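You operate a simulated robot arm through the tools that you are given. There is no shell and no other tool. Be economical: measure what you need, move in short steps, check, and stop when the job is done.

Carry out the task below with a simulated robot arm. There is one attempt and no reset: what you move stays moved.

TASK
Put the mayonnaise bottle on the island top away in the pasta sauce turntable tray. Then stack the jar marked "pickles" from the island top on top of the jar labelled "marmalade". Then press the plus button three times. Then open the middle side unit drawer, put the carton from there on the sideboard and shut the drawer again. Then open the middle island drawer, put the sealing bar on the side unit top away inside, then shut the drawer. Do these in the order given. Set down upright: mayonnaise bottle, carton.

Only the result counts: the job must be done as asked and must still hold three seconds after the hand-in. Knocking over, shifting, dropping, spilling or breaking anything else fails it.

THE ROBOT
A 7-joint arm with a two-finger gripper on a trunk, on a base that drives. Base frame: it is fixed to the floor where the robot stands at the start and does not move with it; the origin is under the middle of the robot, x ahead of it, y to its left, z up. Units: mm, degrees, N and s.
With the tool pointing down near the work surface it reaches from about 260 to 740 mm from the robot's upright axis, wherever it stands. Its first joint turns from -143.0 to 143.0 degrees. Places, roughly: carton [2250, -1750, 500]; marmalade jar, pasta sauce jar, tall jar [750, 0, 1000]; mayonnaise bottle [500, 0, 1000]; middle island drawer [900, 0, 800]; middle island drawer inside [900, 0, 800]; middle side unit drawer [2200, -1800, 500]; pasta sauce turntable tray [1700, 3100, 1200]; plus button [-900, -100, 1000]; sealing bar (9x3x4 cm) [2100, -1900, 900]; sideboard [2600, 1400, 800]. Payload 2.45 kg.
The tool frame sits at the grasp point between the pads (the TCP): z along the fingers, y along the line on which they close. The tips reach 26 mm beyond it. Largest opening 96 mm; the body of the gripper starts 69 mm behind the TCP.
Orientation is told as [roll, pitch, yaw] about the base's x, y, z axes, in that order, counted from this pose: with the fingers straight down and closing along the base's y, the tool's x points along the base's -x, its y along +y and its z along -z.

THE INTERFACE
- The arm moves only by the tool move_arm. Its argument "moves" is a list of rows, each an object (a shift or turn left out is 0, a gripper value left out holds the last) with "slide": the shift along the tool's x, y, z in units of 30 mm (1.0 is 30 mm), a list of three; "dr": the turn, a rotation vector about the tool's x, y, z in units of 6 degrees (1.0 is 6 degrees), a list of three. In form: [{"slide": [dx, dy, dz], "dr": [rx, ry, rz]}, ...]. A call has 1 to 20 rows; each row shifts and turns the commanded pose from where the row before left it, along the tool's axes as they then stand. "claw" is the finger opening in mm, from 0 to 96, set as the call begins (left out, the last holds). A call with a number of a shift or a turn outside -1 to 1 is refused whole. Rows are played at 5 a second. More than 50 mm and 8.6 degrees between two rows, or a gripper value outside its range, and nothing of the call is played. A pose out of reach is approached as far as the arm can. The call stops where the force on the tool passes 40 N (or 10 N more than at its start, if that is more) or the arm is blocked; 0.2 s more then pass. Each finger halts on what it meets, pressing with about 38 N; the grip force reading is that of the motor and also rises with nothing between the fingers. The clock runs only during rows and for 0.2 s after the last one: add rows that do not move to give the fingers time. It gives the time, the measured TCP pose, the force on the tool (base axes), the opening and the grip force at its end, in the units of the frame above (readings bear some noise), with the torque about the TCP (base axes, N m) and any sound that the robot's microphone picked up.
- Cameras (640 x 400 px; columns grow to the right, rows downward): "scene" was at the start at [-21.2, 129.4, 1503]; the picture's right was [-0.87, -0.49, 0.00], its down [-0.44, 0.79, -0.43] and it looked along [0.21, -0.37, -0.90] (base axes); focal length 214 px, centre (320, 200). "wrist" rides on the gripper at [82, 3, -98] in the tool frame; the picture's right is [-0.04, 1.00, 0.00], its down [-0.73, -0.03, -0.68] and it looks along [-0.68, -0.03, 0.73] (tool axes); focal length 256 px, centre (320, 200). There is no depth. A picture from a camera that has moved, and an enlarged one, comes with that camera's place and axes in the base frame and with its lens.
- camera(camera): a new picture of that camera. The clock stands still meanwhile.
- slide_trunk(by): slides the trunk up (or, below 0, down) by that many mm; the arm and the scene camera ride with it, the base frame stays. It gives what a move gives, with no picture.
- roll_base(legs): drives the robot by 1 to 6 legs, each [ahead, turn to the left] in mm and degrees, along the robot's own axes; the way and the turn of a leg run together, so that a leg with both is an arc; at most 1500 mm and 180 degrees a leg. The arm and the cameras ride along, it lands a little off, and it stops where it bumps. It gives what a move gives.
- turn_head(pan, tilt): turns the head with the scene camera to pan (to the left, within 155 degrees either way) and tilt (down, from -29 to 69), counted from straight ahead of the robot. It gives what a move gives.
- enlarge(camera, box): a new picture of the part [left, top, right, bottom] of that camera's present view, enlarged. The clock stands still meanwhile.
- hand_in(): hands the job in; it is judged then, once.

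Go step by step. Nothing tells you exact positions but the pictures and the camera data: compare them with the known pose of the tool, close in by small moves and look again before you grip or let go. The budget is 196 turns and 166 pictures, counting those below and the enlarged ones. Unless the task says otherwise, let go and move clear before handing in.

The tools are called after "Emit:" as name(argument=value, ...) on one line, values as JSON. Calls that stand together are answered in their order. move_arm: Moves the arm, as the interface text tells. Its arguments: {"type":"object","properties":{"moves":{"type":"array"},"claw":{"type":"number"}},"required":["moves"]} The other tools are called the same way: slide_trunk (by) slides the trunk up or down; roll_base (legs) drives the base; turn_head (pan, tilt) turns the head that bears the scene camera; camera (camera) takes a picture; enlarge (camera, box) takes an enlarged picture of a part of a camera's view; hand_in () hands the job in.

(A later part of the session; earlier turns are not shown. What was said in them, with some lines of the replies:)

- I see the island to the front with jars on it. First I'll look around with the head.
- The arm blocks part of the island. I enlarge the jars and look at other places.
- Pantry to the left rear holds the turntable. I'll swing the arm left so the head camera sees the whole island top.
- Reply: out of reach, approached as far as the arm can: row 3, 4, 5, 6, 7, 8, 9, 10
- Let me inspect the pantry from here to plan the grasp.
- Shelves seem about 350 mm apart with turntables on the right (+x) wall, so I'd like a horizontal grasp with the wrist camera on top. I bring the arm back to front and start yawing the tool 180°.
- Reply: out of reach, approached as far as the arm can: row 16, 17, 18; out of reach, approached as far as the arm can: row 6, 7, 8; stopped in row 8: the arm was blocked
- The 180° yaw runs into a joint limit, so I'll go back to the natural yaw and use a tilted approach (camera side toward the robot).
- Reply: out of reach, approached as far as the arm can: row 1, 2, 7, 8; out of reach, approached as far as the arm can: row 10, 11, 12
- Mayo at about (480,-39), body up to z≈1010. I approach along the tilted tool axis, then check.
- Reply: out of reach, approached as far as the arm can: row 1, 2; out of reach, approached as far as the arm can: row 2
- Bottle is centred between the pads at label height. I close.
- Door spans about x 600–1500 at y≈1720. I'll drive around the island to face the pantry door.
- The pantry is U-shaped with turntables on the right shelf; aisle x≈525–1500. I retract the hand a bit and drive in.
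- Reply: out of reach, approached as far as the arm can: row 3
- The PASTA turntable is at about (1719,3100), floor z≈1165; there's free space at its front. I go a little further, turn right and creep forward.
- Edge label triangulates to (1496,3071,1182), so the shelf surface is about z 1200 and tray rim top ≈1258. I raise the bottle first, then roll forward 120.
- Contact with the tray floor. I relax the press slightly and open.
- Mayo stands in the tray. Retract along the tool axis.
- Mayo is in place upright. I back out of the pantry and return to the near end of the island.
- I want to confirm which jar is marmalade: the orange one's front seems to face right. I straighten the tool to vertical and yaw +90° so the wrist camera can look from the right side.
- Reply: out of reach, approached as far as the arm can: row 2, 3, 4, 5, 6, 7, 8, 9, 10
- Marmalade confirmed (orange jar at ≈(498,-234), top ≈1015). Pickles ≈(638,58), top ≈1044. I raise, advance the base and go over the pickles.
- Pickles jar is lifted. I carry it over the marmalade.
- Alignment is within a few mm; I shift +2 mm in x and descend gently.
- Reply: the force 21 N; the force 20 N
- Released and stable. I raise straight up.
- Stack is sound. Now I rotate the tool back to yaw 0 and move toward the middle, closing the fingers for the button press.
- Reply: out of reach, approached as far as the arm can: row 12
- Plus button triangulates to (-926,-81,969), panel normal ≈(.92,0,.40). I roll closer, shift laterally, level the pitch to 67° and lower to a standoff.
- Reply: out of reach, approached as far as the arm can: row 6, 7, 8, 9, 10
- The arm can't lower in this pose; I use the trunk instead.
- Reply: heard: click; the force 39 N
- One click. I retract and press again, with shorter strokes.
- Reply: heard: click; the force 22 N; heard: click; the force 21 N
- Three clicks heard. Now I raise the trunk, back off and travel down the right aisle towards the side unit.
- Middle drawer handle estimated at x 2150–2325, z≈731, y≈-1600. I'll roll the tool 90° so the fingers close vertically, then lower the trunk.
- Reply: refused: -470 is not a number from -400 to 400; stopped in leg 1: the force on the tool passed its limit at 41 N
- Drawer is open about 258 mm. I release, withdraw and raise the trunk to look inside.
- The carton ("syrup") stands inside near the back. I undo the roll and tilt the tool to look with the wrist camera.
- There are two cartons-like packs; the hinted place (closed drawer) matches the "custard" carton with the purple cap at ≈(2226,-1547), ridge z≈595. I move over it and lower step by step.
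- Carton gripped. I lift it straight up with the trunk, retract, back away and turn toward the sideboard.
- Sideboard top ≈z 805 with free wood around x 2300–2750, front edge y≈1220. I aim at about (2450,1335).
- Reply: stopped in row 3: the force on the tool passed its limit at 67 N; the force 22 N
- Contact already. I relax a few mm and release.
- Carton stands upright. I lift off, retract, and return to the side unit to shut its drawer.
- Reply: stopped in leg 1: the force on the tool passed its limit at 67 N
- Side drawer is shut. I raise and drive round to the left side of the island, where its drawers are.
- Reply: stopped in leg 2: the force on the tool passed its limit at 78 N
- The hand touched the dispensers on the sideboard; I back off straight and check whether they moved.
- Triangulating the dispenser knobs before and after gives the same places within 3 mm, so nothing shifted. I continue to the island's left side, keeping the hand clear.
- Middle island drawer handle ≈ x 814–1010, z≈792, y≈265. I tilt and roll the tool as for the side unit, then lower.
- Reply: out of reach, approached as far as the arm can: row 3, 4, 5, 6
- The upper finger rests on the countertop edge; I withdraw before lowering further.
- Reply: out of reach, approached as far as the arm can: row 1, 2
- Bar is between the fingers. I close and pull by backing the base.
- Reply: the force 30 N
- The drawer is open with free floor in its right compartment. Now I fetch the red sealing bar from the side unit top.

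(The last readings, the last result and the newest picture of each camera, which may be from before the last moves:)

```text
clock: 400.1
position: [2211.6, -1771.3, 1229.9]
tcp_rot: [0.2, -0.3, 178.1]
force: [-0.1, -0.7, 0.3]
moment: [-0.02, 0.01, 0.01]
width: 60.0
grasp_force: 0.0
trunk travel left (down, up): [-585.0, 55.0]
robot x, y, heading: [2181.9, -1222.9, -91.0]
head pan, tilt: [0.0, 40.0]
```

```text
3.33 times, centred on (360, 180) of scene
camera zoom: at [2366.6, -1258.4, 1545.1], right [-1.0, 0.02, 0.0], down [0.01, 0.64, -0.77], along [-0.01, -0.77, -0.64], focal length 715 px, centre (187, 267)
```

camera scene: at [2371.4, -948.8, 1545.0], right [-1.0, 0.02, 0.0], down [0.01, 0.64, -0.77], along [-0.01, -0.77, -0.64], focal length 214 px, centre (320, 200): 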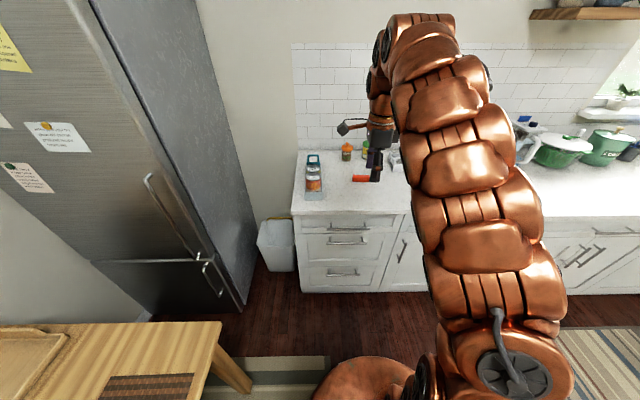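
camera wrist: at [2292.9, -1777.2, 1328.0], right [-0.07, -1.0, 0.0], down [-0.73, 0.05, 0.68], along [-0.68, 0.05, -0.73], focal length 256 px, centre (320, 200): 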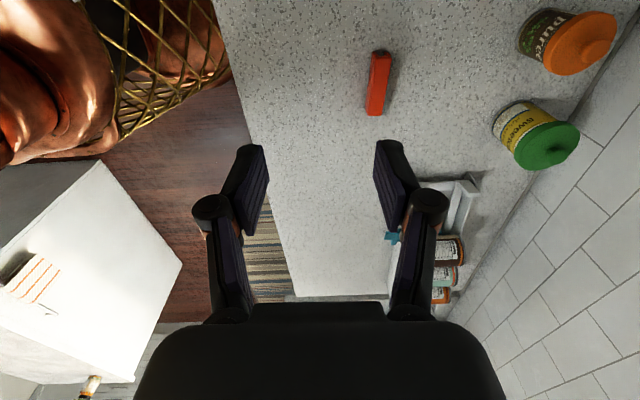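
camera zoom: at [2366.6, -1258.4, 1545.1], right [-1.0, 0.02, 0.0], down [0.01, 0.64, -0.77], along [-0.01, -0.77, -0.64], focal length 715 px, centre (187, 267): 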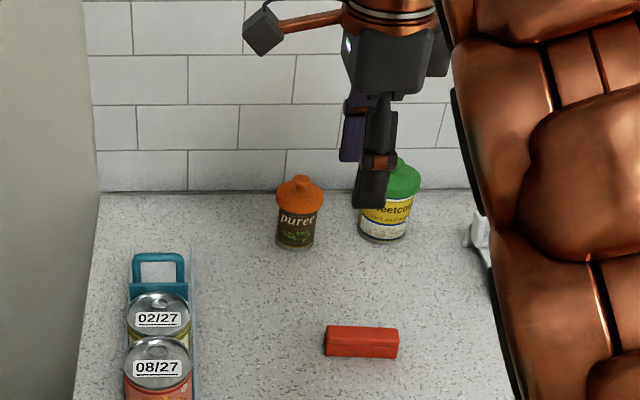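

Sealing bar at (2152,-1855,≈928), long axis along x. I move over and lower.

Emit:
move_arm(moves=[{"slide": [-0.65, 0.95, 0]}, {"slide": [-0.65, 0.95, 0]}, {"slide": [-0.66, 0.96, 0]}])

Emit:
slide_trunk(by=-215)

Emit:
camera(camera="wrist")

```text
clock: 400.9
position: [2162.9, -1834.3, 1221.3]
tcp_rot: [0.1, -0.3, 178.1]
force: [-0.3, 0.3, -0.6]
moment: [0.01, -0.04, -0.03]
width: 60.0
grasp_force: 0.1
out of reach, approached as far as the arm can: row 2, 3
trunk travel left (down, up): [-585.0, 55.0]
robot x, y, heading: [2189.6, -1222.2, -90.9]
head pan, tilt: [0.0, 40.0]
```

```text
clock: 403.2
position: [2162.4, -1834.7, 1005.9]
tcp_rot: [0.1, -0.3, 178.1]
force: [-0.1, 0.0, 0.0]
moment: [-0.04, 0.02, -0.03]
width: 60.1
grasp_force: 0.0
trunk travel left (down, up): [-370.0, 270.0]
robot x, y, heading: [2185.9, -1221.6, -90.8]
head pan, tilt: [0.0, 40.0]
```

```text
26 pictures are left
camera wrist: at [2244.6, -1840.5, 1103.9], right [-0.07, -1.0, 0.0], down [-0.73, 0.05, 0.68], along [-0.68, 0.05, -0.73], focal length 256 px, centre (320, 200)
```

wrist: 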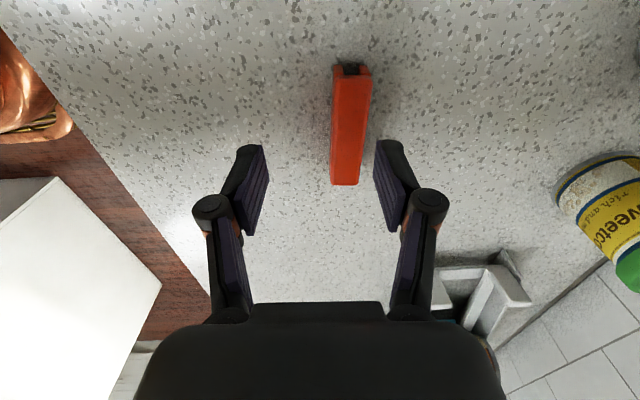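

Emit:
move_arm(moves=[{"slide": [-0.29, 0.72, 0]}, {"slide": [0, 0, 0.95]}, {"slide": [0, 0, 0.8]}])

Emit:
camera(camera="wrist")

```text
clock: 404.0
position: [2161.9, -1832.7, 954.2]
tcp_rot: [0.0, -0.3, 178.3]
force: [-1.3, -2.8, 9.1]
moment: [-0.26, 0.01, 0.0]
width: 72.0
grasp_force: 5.5
out of reach, approached as far as the arm can: row 1
trunk travel left (down, up): [-370.0, 270.0]
robot x, y, heading: [2186.7, -1217.8, -90.9]
head pan, tilt: [0.0, 40.0]
```

```text
25 pictures are left
camera wrist: at [2244.1, -1840.0, 1052.1], right [-0.07, -1.0, 0.0], down [-0.73, 0.05, 0.68], along [-0.68, 0.05, -0.73], focal length 256 px, centre (320, 200)
```

wrist: 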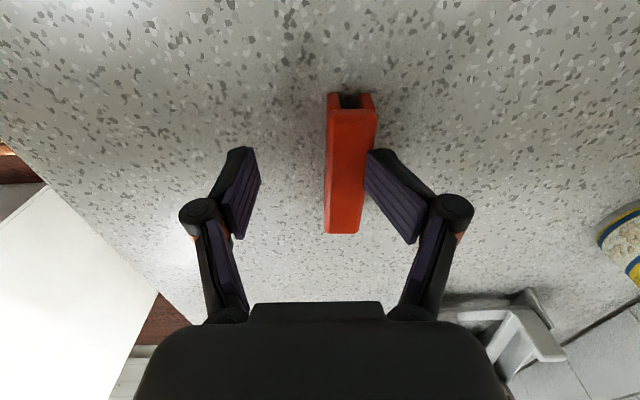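

The sideways shift was out of reach and a finger touches the bar; I lift, then use the base to advance 22 mm.

Emit:
move_arm(moves=[{"slide": [0, 0, -0.7]}, {"slide": [0, 0, -0.9]}])

Emit:
roll_base(legs=[[40, 0]])

Emit:
camera(camera="wrist")

```text
clock: 404.6
position: [2164.8, -1834.4, 1001.0]
tcp_rot: [-0.1, -0.2, 178.1]
force: [0.1, -0.1, 0.6]
moment: [-0.01, 0.04, -0.02]
width: 59.9
grasp_force: 0.1
trunk travel left (down, up): [-370.0, 270.0]
robot x, y, heading: [2185.7, -1219.8, -90.9]
head pan, tilt: [0.0, 40.0]
```

```text
clock: 405.5
position: [2163.0, -1874.3, 1001.3]
tcp_rot: [0.0, -0.3, 178.2]
force: [-0.1, -0.7, 0.5]
moment: [0.0, 0.03, -0.01]
width: 60.0
grasp_force: 0.0
trunk travel left (down, up): [-370.0, 270.0]
robot x, y, heading: [2188.5, -1257.7, -91.0]
head pan, tilt: [0.0, 40.0]
```

```text
24 pictures are left
camera wrist: at [2244.8, -1880.4, 1099.2], right [-0.07, -1.0, 0.0], down [-0.73, 0.05, 0.68], along [-0.68, 0.05, -0.73], focal length 256 px, centre (320, 200)
```

wrist: 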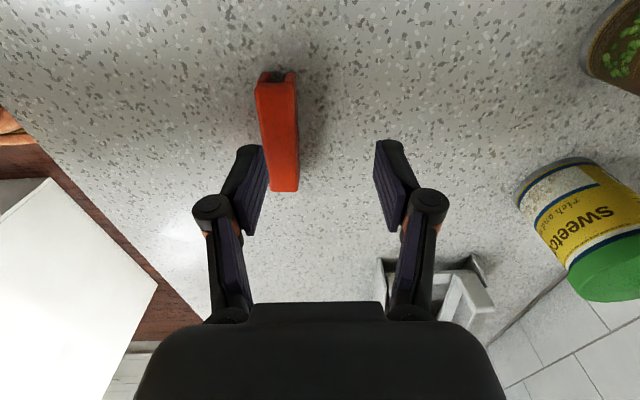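

Emit:
move_arm(moves=[{"slide": [-0.27, -0.97, 0]}])

Emit:
move_arm(moves=[{"slide": [0, 0, 0.7]}])

Emit:
camera(camera="wrist")

```text
clock: 405.9
position: [2156.4, -1843.5, 1000.5]
tcp_rot: [0.0, -0.4, 178.1]
force: [0.7, -0.2, 0.0]
moment: [0.02, 0.0, -0.02]
width: 59.8
grasp_force: 0.1
trunk travel left (down, up): [-370.0, 270.0]
robot x, y, heading: [2186.0, -1261.5, -90.8]
head pan, tilt: [0.0, 40.0]
```

```text
clock: 406.3
position: [2157.3, -1845.8, 979.9]
tcp_rot: [0.1, -0.3, 178.1]
force: [-0.1, -0.1, 0.2]
moment: [-0.01, 0.0, 0.02]
width: 59.9
grasp_force: 0.0
trunk travel left (down, up): [-370.0, 270.0]
robot x, y, heading: [2186.7, -1260.7, -91.0]
head pan, tilt: [0.0, 40.0]
```

```text
23 pictures are left
camera wrist: at [2237.9, -1851.3, 1077.9], right [-0.07, -1.0, 0.0], down [-0.73, 0.05, 0.68], along [-0.68, 0.05, -0.73], focal length 256 px, centre (320, 200)
```

wrist: 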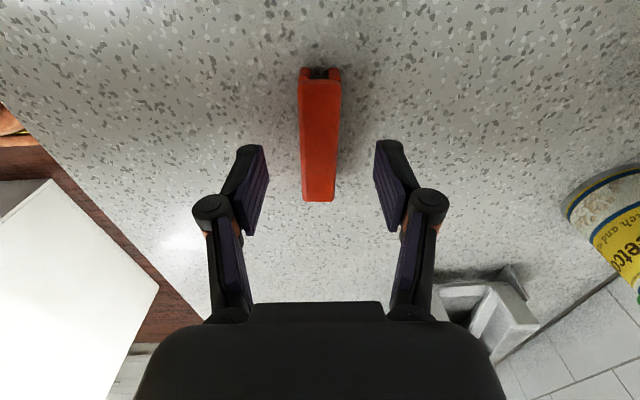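

Emit:
move_arm(moves=[{"slide": [0, 0, 0.65]}, {"slide": [0, 0, 0.6]}])

Emit:
move_arm(claw=0, moves=[{}, {}, {}, {}])

Emit:
camera(camera="wrist")

```text
clock: 406.9
position: [2156.1, -1844.6, 941.3]
tcp_rot: [0.0, -0.3, 178.2]
force: [-0.7, 0.4, 0.4]
moment: [-0.01, 0.02, 0.0]
width: 59.9
grasp_force: 0.1
trunk travel left (down, up): [-370.0, 270.0]
robot x, y, heading: [2181.4, -1263.9, -91.0]
head pan, tilt: [0.0, 40.0]
```

```text
clock: 407.9
position: [2156.4, -1846.3, 941.9]
tcp_rot: [0.0, -0.2, 178.1]
force: [-0.3, 0.2, 0.0]
moment: [0.02, -0.02, 0.01]
width: 22.6
grasp_force: 37.6
trunk travel left (down, up): [-370.0, 270.0]
robot x, y, heading: [2185.6, -1258.9, -90.8]
head pan, tilt: [0.0, 40.0]
```

```text
22 pictures are left
camera wrist: at [2237.8, -1851.6, 1040.4], right [-0.07, -1.0, 0.0], down [-0.73, 0.05, 0.68], along [-0.68, 0.05, -0.73], focal length 256 px, centre (320, 200)
```

wrist: 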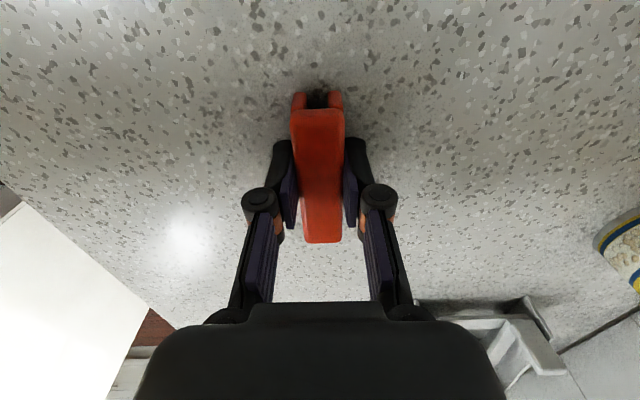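

Bar gripped. I lift and drive back to the island drawer along the same route.

Emit:
slide_trunk(by=215)

Emit:
roll_base(legs=[[-1500, 0], [-360, 0], [0, 69.1], [-1460, 0], [0, -68.2]])

Emit:
turn_head(pan=0, tilt=50)

Emit:
camera(camera="scene")

```text
clock: 410.2
position: [2158.0, -1845.8, 1157.2]
tcp_rot: [0.0, -0.3, 178.0]
force: [0.0, 0.2, -0.2]
moment: [0.01, -0.01, -0.01]
width: 22.7
grasp_force: 38.1
trunk travel left (down, up): [-585.0, 55.0]
robot x, y, heading: [2190.2, -1261.5, -90.6]
head pan, tilt: [0.0, 40.0]
```

```text
clock: 432.3
position: [844.2, 553.7, 1156.9]
tcp_rot: [-0.1, -0.3, 179.3]
force: [-0.4, -0.1, -0.5]
moment: [0.01, 0.03, 0.02]
width: 22.5
grasp_force: 37.8
trunk travel left (down, up): [-585.0, 55.0]
robot x, y, heading: [859.7, 1136.1, -89.8]
head pan, tilt: [0.0, 40.0]
```

```text
clock: 433.0
position: [845.2, 553.8, 1157.4]
tcp_rot: [0.0, -0.3, 179.3]
force: [-0.4, -0.6, 0.0]
moment: [0.02, 0.0, -0.01]
width: 22.6
grasp_force: 37.8
trunk travel left (down, up): [-585.0, 55.0]
robot x, y, heading: [863.9, 1137.3, -89.8]
head pan, tilt: [0.0, 50.0]
```

```text
21 pictures are left
camera scene: at [1042.9, 1113.0, 1530.9], right [-1.0, -0.01, 0.0], down [0.0, 0.77, -0.64], along [0.0, -0.64, -0.77], focal length 214 px, centre (320, 200)
```

scene: 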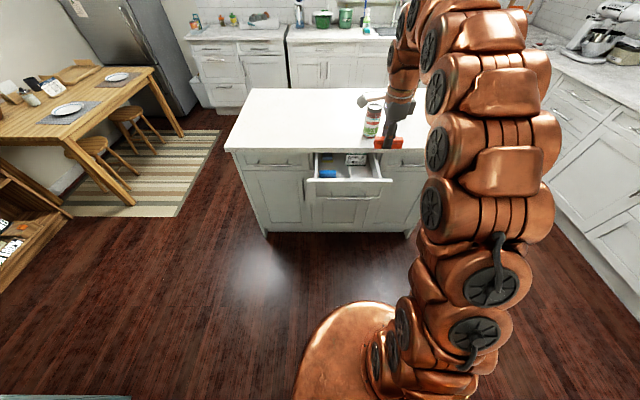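

Emit:
roll_base(legs=[[183, 0]])

Emit:
enlarge(camera="scene", box=[290, 120, 450, 230])

Emit:
camera(camera="wrist")

```text
clock: 434.5
position: [844.9, 372.1, 1157.4]
tcp_rot: [0.1, -0.3, 179.3]
force: [-0.5, -0.1, -0.4]
moment: [0.03, 0.02, 0.03]
width: 22.5
grasp_force: 38.0
trunk travel left (down, up): [-585.0, 55.0]
robot x, y, heading: [862.2, 957.2, -89.7]
head pan, tilt: [0.0, 50.0]
```

```text
3.64 times, centred on (370, 175) of scene
camera zoom: at [1043.9, 930.8, 1530.9], right [-1.0, -0.01, 0.0], down [0.0, 0.77, -0.64], along [0.0, -0.64, -0.77], focal length 780 px, centre (138, 291)
```

zoom: 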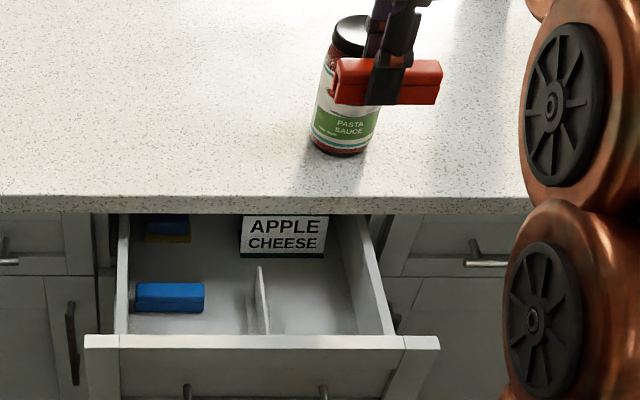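

```text
19 pictures are left
camera wrist: at [927.0, 367.3, 1255.6], right [-0.05, -1.0, 0.0], down [-0.73, 0.04, 0.68], along [-0.68, 0.03, -0.73], focal length 256 px, centre (320, 200)
```

wrist: 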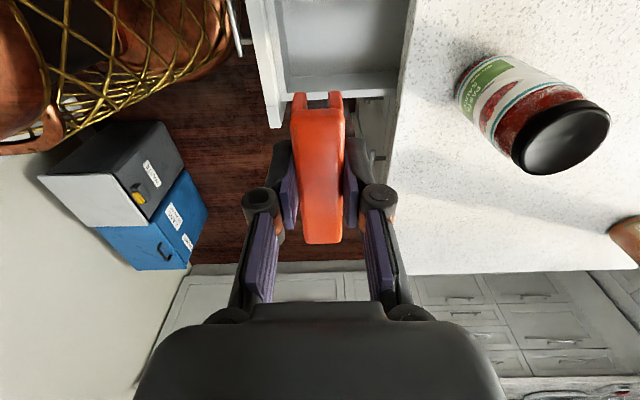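

Compartment spans about x 808–918; I shift +18 mm and lower with the trunk, checking before the end.

Emit:
move_arm(moves=[{"slide": [0.6, 0, 0]}])

Emit:
slide_trunk(by=-235)

Emit:
camera(camera="wrist")

Emit:
enlarge(camera="scene", box=[290, 90, 450, 200])

```text
clock: 434.9
position: [865.0, 371.6, 1157.2]
tcp_rot: [0.0, -0.3, 179.3]
force: [0.3, 0.4, -0.3]
moment: [0.02, -0.02, -0.01]
width: 22.6
grasp_force: 38.0
trunk travel left (down, up): [-585.0, 55.0]
robot x, y, heading: [866.5, 956.5, -89.6]
head pan, tilt: [0.0, 50.0]
```

```text
clock: 437.4
position: [863.2, 371.4, 922.9]
tcp_rot: [0.0, -0.2, 179.2]
force: [-0.1, 0.3, -0.7]
moment: [0.02, 0.0, -0.01]
width: 22.9
grasp_force: 38.2
trunk travel left (down, up): [-350.0, 290.0]
robot x, y, heading: [861.2, 954.2, -89.8]
head pan, tilt: [0.0, 50.0]
```

```text
18 pictures are left
camera wrist: at [945.4, 367.3, 1020.1], right [-0.05, -1.0, 0.0], down [-0.73, 0.04, 0.68], along [-0.68, 0.03, -0.73], focal length 256 px, centre (320, 200)
```

wrist: 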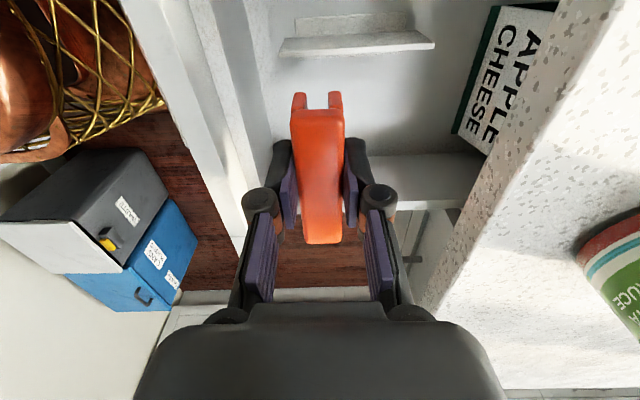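

```text
3.64 times, centred on (370, 145) of scene
camera zoom: at [1043.8, 930.6, 1295.9], right [-1.0, -0.01, 0.0], down [0.0, 0.77, -0.64], along [0.0, -0.64, -0.77], focal length 780 px, centre (138, 400)
```

zoom: 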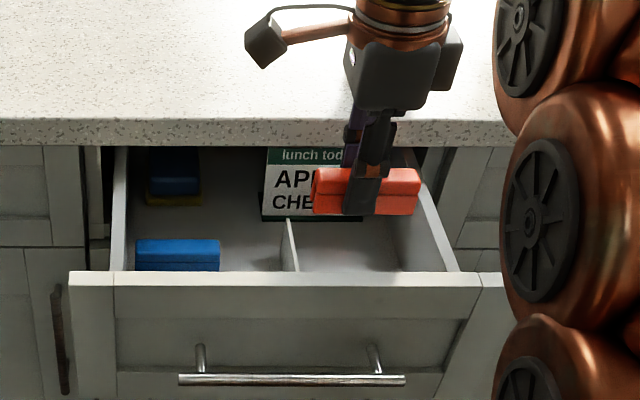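

The compartment is only ~103 mm wide, so I turn the bar 90° to lie along y and centre at x≈852.

Emit:
move_arm(moves=[{"slide": [-0.36, 0, -0.5]}, {"dr": [0, 0, -1]}, {"dr": [0, 0, -1]}, {"dr": [0, 0, -1]}, {"dr": [0, 0, -1]}, {"dr": [0, 0, -1]}, {"dr": [0, 0, -1]}, {"dr": [0, 0, -1]}, {"dr": [0, 0, -1]}, {"dr": [0, 0, -1]}, {"dr": [0, 0, -1]}, {"dr": [0, 0, -1]}, {"dr": [0, 0, -1]}, {"dr": [0, 0, -1]}, {"dr": [0, 0, -1]}, {"dr": [0, 0, -1]}])

Emit:
camera(camera="wrist")

```text
clock: 440.8
position: [852.5, 371.4, 937.7]
tcp_rot: [-0.4, -0.1, -90.6]
force: [0.1, 0.5, -0.9]
moment: [0.03, 0.01, 0.0]
width: 22.5
grasp_force: 37.5
trunk travel left (down, up): [-350.0, 290.0]
robot x, y, heading: [862.0, 955.1, -89.5]
head pan, tilt: [0.0, 50.0]
```

```text
16 pictures are left
camera wrist: at [857.2, 453.2, 1035.6], right [1.0, -0.05, -0.01], down [-0.03, -0.73, 0.68], along [-0.04, -0.68, -0.73], focal length 256 px, centre (320, 200)
```

wrist: 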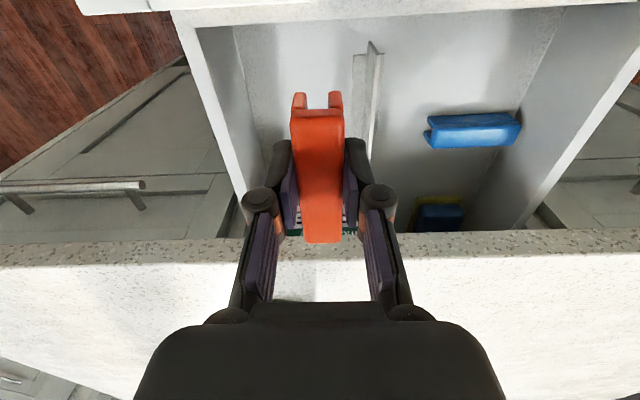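

Emit:
move_arm(moves=[{"slide": [0, -0.45, 0]}])

Emit:
slide_trunk(by=-85)

Emit:
camera(camera="wrist")

```text
clock: 441.2
position: [839.7, 371.9, 936.7]
tcp_rot: [-0.3, -0.1, -90.7]
force: [0.7, 0.0, -0.3]
moment: [-0.01, 0.02, 0.0]
width: 22.7
grasp_force: 38.1
trunk travel left (down, up): [-350.0, 290.0]
robot x, y, heading: [862.3, 957.6, -89.5]
head pan, tilt: [0.0, 50.0]
```

```text
clock: 442.4
position: [840.1, 371.7, 853.1]
tcp_rot: [-0.3, -0.2, -90.7]
force: [0.1, -0.4, 0.3]
moment: [-0.05, 0.02, -0.02]
width: 22.3
grasp_force: 37.1
trunk travel left (down, up): [-265.0, 375.0]
robot x, y, heading: [863.8, 954.3, -89.9]
head pan, tilt: [0.0, 50.0]
```

```text
15 pictures are left
camera wrist: at [843.7, 453.4, 951.0], right [1.0, -0.05, -0.01], down [-0.03, -0.73, 0.68], along [-0.04, -0.68, -0.73], focal length 256 px, centre (320, 200)
```

wrist: 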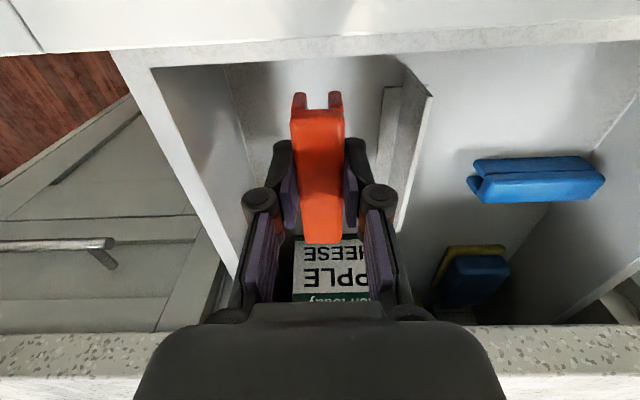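

Emit:
move_arm(moves=[{"slide": [0, 0, 0.2]}, {"slide": [0, 0, 0.2]}, {"slide": [0, 0, 0.2]}])

Emit:
move_arm(moves=[{"slide": [0, 0, 0.12]}, {"slide": [0, 0, 0.12]}])

```text
clock: 443.2
position: [839.7, 372.3, 834.9]
tcp_rot: [-0.3, 0.0, -90.7]
force: [0.9, 1.0, -0.5]
moment: [-0.01, -0.02, -0.04]
width: 22.4
grasp_force: 37.8
trunk travel left (down, up): [-265.0, 375.0]
robot x, y, heading: [862.4, 954.5, -89.5]
head pan, tilt: [0.0, 50.0]
```

```text
clock: 443.8
position: [840.7, 370.7, 828.0]
tcp_rot: [-0.4, 0.0, -90.6]
force: [-0.7, 0.0, -0.6]
moment: [-0.03, -0.01, 0.04]
width: 22.4
grasp_force: 38.1
trunk travel left (down, up): [-265.0, 375.0]
robot x, y, heading: [860.4, 957.7, -89.5]
head pan, tilt: [0.0, 50.0]
```

Emit:
move_arm(moves=[{"slide": [0, 0, 0.15]}, {"slide": [0, 0, 0.15]}])

Emit:
enlarge(camera="scene", box=[290, 80, 450, 190])

```text
clock: 444.4
position: [839.7, 372.3, 818.1]
tcp_rot: [-0.3, -0.1, -90.6]
force: [-0.1, -0.1, -0.6]
moment: [0.0, 0.0, 0.01]
width: 22.8
grasp_force: 38.4
trunk travel left (down, up): [-265.0, 375.0]
robot x, y, heading: [863.0, 957.3, -89.7]
head pan, tilt: [0.0, 50.0]
```

```text
3.64 times, centred on (370, 135) of scene
camera zoom: at [1043.8, 930.7, 1210.9], right [-1.0, -0.01, 0.0], down [0.0, 0.77, -0.64], along [0.0, -0.64, -0.77], focal length 780 px, centre (138, 436)
```

zoom: 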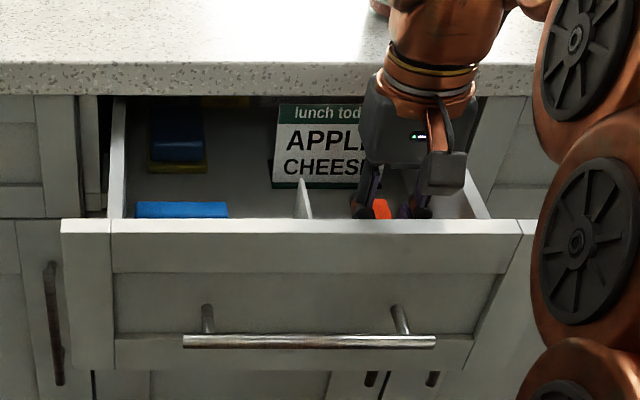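

Emit:
move_arm(moves=[{"slide": [0, 0, 0.12]}, {"slide": [0, 0, 0.12]}])

Emit:
camera(camera="wrist")

```text
clock: 445.0
position: [839.6, 372.9, 810.7]
tcp_rot: [-0.4, 0.0, -90.7]
force: [0.1, 0.8, 0.4]
moment: [-0.01, 0.01, 0.02]
width: 22.7
grasp_force: 37.3
trunk travel left (down, up): [-265.0, 375.0]
robot x, y, heading: [864.2, 955.6, -89.8]
head pan, tilt: [0.0, 50.0]
```

```text
13 pictures are left
camera wrist: at [843.4, 453.5, 909.3], right [1.0, -0.05, -0.01], down [-0.03, -0.73, 0.68], along [-0.04, -0.68, -0.73], focal length 256 px, centre (320, 200)
```

wrist: 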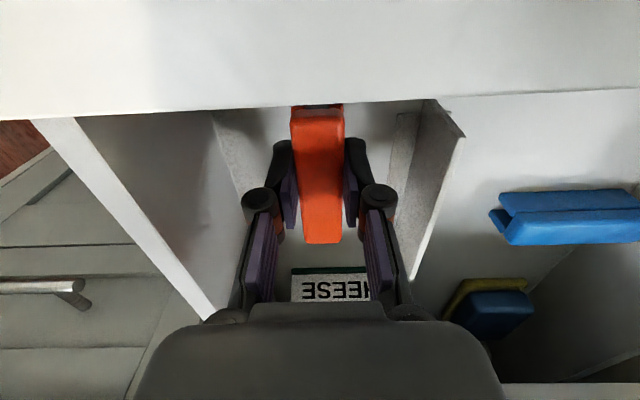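

Emit:
move_arm(moves=[{"slide": [0, 0, 0.13]}, {"slide": [0, 0, 0.1]}])

Emit:
enlarge(camera="scene", box=[340, 90, 440, 160])

```text
clock: 445.6
position: [840.2, 373.1, 805.7]
tcp_rot: [-0.3, 0.0, -90.6]
force: [0.0, -0.4, 0.2]
moment: [-0.01, 0.02, -0.02]
width: 22.4
grasp_force: 38.0
trunk travel left (down, up): [-265.0, 375.0]
robot x, y, heading: [863.7, 955.6, -89.9]
head pan, tilt: [0.0, 50.0]
```

```text
5.71 times, centred on (390, 125) of scene
camera zoom: at [1043.8, 930.7, 1210.9], right [-1.0, -0.01, 0.0], down [0.0, 0.77, -0.64], along [0.0, -0.64, -0.77], focal length 1226 px, centre (-80, 629)
```

zoom: 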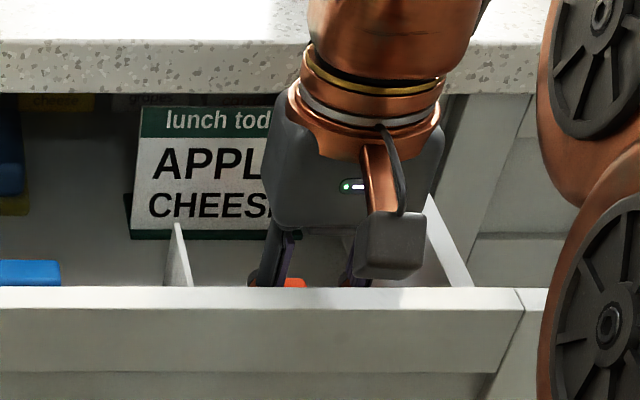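

Emit:
move_arm(moves=[{"slide": [0, 0, 0.13]}, {"slide": [0, 0, 0.13]}])

```text
clock: 446.2
position: [839.7, 371.9, 799.6]
tcp_rot: [-0.3, -0.4, -90.6]
force: [0.6, -0.3, 31.3]
moment: [-0.06, -0.02, 0.01]
width: 22.8
grasp_force: 38.2
trunk travel left (down, up): [-265.0, 375.0]
robot x, y, heading: [863.6, 959.2, -89.9]
head pan, tilt: [0.0, 50.0]
```

Contact with the drawer floor. I ease off, open and rise.

Emit:
move_arm(moves=[{"slide": [0, 0, -0.07]}])

Emit:
move_arm(claw=48, moves=[{}, {}, {}])

Emit:
slide_trunk(by=250)

Emit:
camera(camera="wrist")

```text
clock: 446.6
position: [839.4, 371.9, 798.8]
tcp_rot: [-0.3, -0.1, -90.6]
force: [-0.3, -1.5, 19.8]
moment: [-0.78, 0.01, -0.03]
width: 22.6
grasp_force: 38.2
trunk travel left (down, up): [-265.0, 375.0]
robot x, y, heading: [862.5, 963.6, -89.8]
head pan, tilt: [0.0, 50.0]
```

```text
clock: 447.4
position: [838.5, 371.6, 798.6]
tcp_rot: [-0.3, 0.0, -90.7]
force: [-0.8, 0.1, 0.2]
moment: [-0.03, 0.02, 0.0]
width: 47.9
grasp_force: 0.1
trunk travel left (down, up): [-265.0, 375.0]
robot x, y, heading: [861.1, 960.0, -89.8]
head pan, tilt: [0.0, 50.0]
```

```text
clock: 450.0
position: [839.9, 372.2, 1049.1]
tcp_rot: [-0.3, 0.0, -90.6]
force: [-0.3, 0.0, 0.0]
moment: [0.01, 0.04, 0.04]
width: 48.0
grasp_force: 0.0
trunk travel left (down, up): [-515.0, 125.0]
robot x, y, heading: [861.6, 959.0, -89.5]
head pan, tilt: [0.0, 50.0]
```

```text
11 pictures are left
camera wrist: at [843.5, 453.3, 1146.9], right [1.0, -0.05, -0.01], down [-0.03, -0.73, 0.68], along [-0.04, -0.68, -0.73], focal length 256 px, centre (320, 200)
```

wrist: 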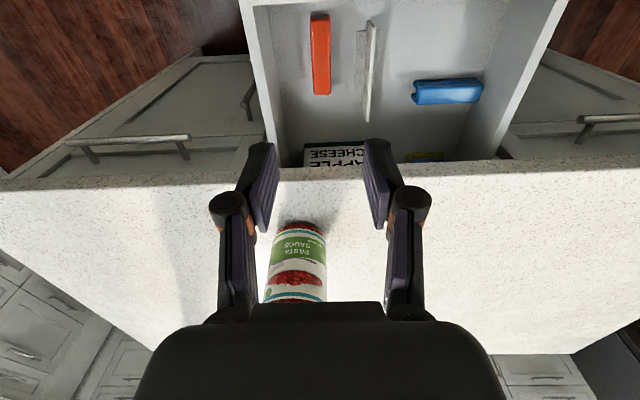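

Bar lies inside. I back off, close the fingers, tilt the tool and push the drawer shut on its handle.

Emit:
roll_base(legs=[[-280, 0]])

Emit:
move_arm(claw=0, moves=[{"slide": [0, 0.9, 0], "dr": [0, -1, 0]}, {"slide": [0, 0.9, 0], "dr": [0, -1, 0]}, {"slide": [0, 0.9, 0], "dr": [0, -1, 0]}, {"dr": [0, -1, 0]}, {"dr": [0, -1, 0]}, {"dr": [0, -1, 0]}])

Emit:
slide_trunk(by=-249)

Emit:
camera(camera="scene")

```text
clock: 451.9
position: [837.5, 649.0, 1048.9]
tcp_rot: [-0.3, 0.0, -90.8]
force: [-1.3, -0.5, 0.5]
moment: [0.0, -0.01, 0.02]
width: 48.1
grasp_force: 0.1
trunk travel left (down, up): [-515.0, 125.0]
robot x, y, heading: [862.2, 1232.8, -89.9]
head pan, tilt: [0.0, 50.0]
```

```text
clock: 453.3
position: [918.4, 649.8, 1048.3]
tcp_rot: [-0.4, -36.2, -90.4]
force: [-0.3, -0.1, 0.1]
moment: [0.03, 0.02, 0.0]
width: 0.1
grasp_force: 28.1
trunk travel left (down, up): [-515.0, 125.0]
robot x, y, heading: [860.0, 1233.9, -89.8]
head pan, tilt: [0.0, 50.0]
```

```text
clock: 455.9
position: [918.8, 650.6, 800.1]
tcp_rot: [-0.4, -36.0, -90.6]
force: [0.1, 0.3, -0.2]
moment: [-0.05, -0.04, -0.02]
width: 0.1
grasp_force: 28.1
trunk travel left (down, up): [-266.0, 374.0]
robot x, y, heading: [861.2, 1233.6, -89.7]
head pan, tilt: [0.0, 50.0]
```

```text
10 pictures are left
camera scene: at [1042.5, 1208.2, 1211.9], right [-1.0, 0.0, 0.0], down [0.0, 0.77, -0.64], along [0.0, -0.64, -0.77], focal length 214 px, centre (320, 200)
```

scene: 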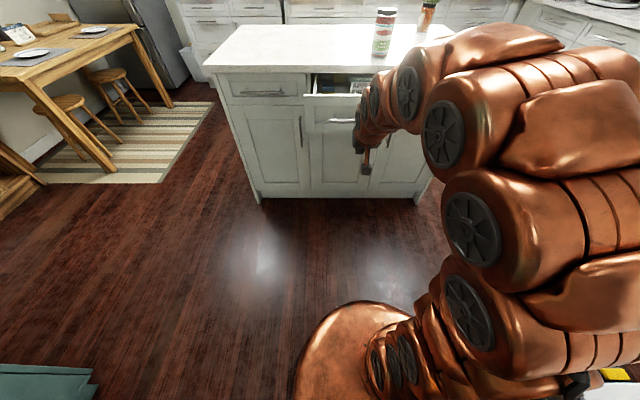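

Emit:
roll_base(legs=[[330, 0]])

Emit:
roll_base(legs=[[50, 0]])

Emit:
enlarge(camera="scene", box=[180, 60, 480, 270])

```text
clock: 458.1
position: [921.4, 317.9, 798.8]
tcp_rot: [-0.4, -36.0, -90.4]
force: [0.3, 1.0, 0.7]
moment: [0.04, -0.01, -0.01]
width: 0.2
grasp_force: 28.7
trunk travel left (down, up): [-266.0, 374.0]
robot x, y, heading: [861.9, 902.6, -89.9]
head pan, tilt: [0.0, 50.0]
```

```text
clock: 459.0
position: [921.5, 286.2, 792.5]
tcp_rot: [-0.4, -34.9, -90.5]
force: [0.2, 0.7, -0.8]
moment: [0.0, -0.02, -0.01]
width: 0.1
grasp_force: 28.4
trunk travel left (down, up): [-266.0, 374.0]
robot x, y, heading: [864.9, 867.3, -89.7]
head pan, tilt: [0.0, 50.0]
stopped in leg 1: the force on the tool passed its limit at 64 N (the readings are from after the stop); the commanded pose is now the measured one
```

```text
1.90 times, centred on (330, 165) of scene
camera zoom: at [1044.4, 842.4, 1212.0], right [-1.0, -0.01, 0.0], down [0.0, 0.77, -0.64], along [0.0, -0.64, -0.77], focal length 408 px, centre (301, 267)
```

zoom: 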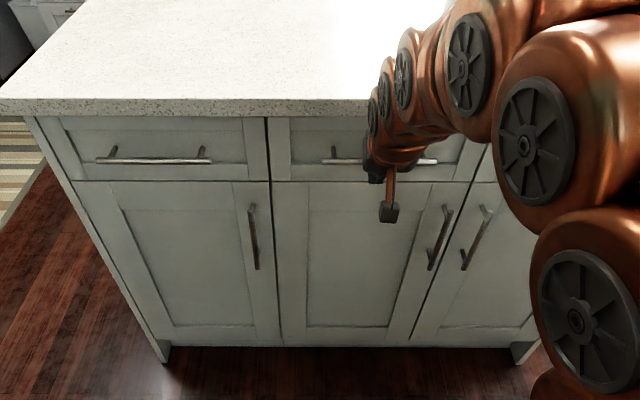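

The drawer is flush. I back away and take a last look.

Emit:
roll_base(legs=[[-250, 0]])

Emit:
slide_trunk(by=250)

Emit:
turn_head(pan=0, tilt=35)

Emit:
camera(camera="scene")

Emit:
turn_head(pan=85, tilt=20)

Emit:
camera(camera="scene")

```text
clock: 460.8
position: [920.9, 537.4, 793.7]
tcp_rot: [-0.5, -35.0, -90.3]
force: [-0.1, 0.1, 0.3]
moment: [0.0, -0.02, -0.01]
width: 0.0
grasp_force: 28.3
trunk travel left (down, up): [-266.0, 374.0]
robot x, y, heading: [860.3, 1122.7, -89.5]
head pan, tilt: [0.0, 50.0]
```

```text
clock: 463.4
position: [921.0, 538.9, 1043.2]
tcp_rot: [-0.4, -35.0, -90.2]
force: [-0.1, 0.5, -0.3]
moment: [0.01, 0.02, 0.01]
width: 0.0
grasp_force: 28.9
trunk travel left (down, up): [-516.0, 124.0]
robot x, y, heading: [858.4, 1121.3, -89.4]
head pan, tilt: [0.0, 50.0]
```

```text
clock: 464.2
position: [921.7, 537.6, 1043.7]
tcp_rot: [-0.4, -35.0, -90.3]
force: [-0.4, 0.8, 0.0]
moment: [0.03, -0.01, 0.0]
width: 0.3
grasp_force: 27.7
trunk travel left (down, up): [-516.0, 124.0]
robot x, y, heading: [859.1, 1120.0, -89.4]
head pan, tilt: [0.0, 35.0]
```

```text
8 pictures are left
camera scene: at [1042.7, 1083.7, 1483.6], right [-1.0, -0.01, 0.0], down [-0.01, 0.57, -0.82], along [0.01, -0.82, -0.57], focal length 214 px, centre (320, 200)
```

scene: 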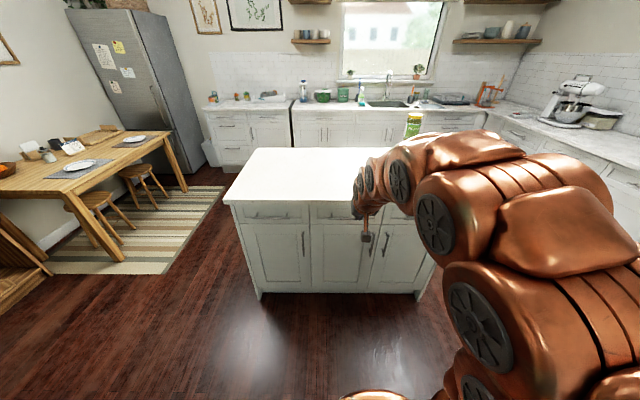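

```text
clock: 465.8
position: [920.7, 539.6, 1043.4]
tcp_rot: [-0.4, -35.0, -90.3]
force: [0.1, -0.7, -0.6]
moment: [0.03, 0.01, 0.05]
width: 0.0
grasp_force: 28.1
trunk travel left (down, up): [-516.0, 124.0]
robot x, y, heading: [861.3, 1119.4, -89.4]
head pan, tilt: [85.0, 20.0]
```

```text
7 pictures are left
camera scene: at [1134.7, 1164.4, 1507.5], right [-0.08, -1.0, 0.0], down [-0.34, 0.03, -0.94], along [0.94, -0.07, -0.34], focal length 214 px, centre (320, 200)
```

scene: 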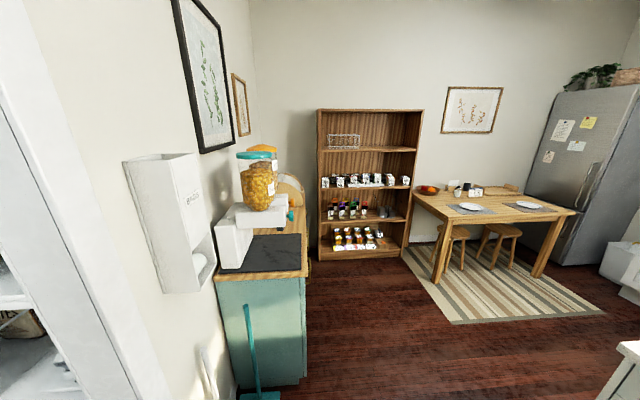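

Everything looks in place: drawers shut, stack standing, dispensers upright, hand clear. I hand in.

Emit:
hand_in()

```text
The job is handed in.
```

I handed the job in with all five tasks done in the order given. The result has not been reported back, and two points below could affect it.

- **Mayonnaise bottle:** it stands upright in the pasta sauce turntable tray.
- **Pickles jar:** it is stacked on the marmalade jar, and was still standing when last seen.
- **Plus button:** I pressed it three times and heard three clicks.
- **Carton:** it stands upright on the sideboard, and the middle side unit drawer is shut.
- **Sealing bar:** it lies in the middle island drawer, which is shut.

**Which carton:** the drawer held two carton-like packs, "custard" and "syrup". I moved the custard one because its position best matched the place you gave.

**Contact with the dispensers:** on one drive the hand bumped the food dispensers on the sideboard at about 78 N. Their positions before and after agreed within a few mm and they were still upright at the end.
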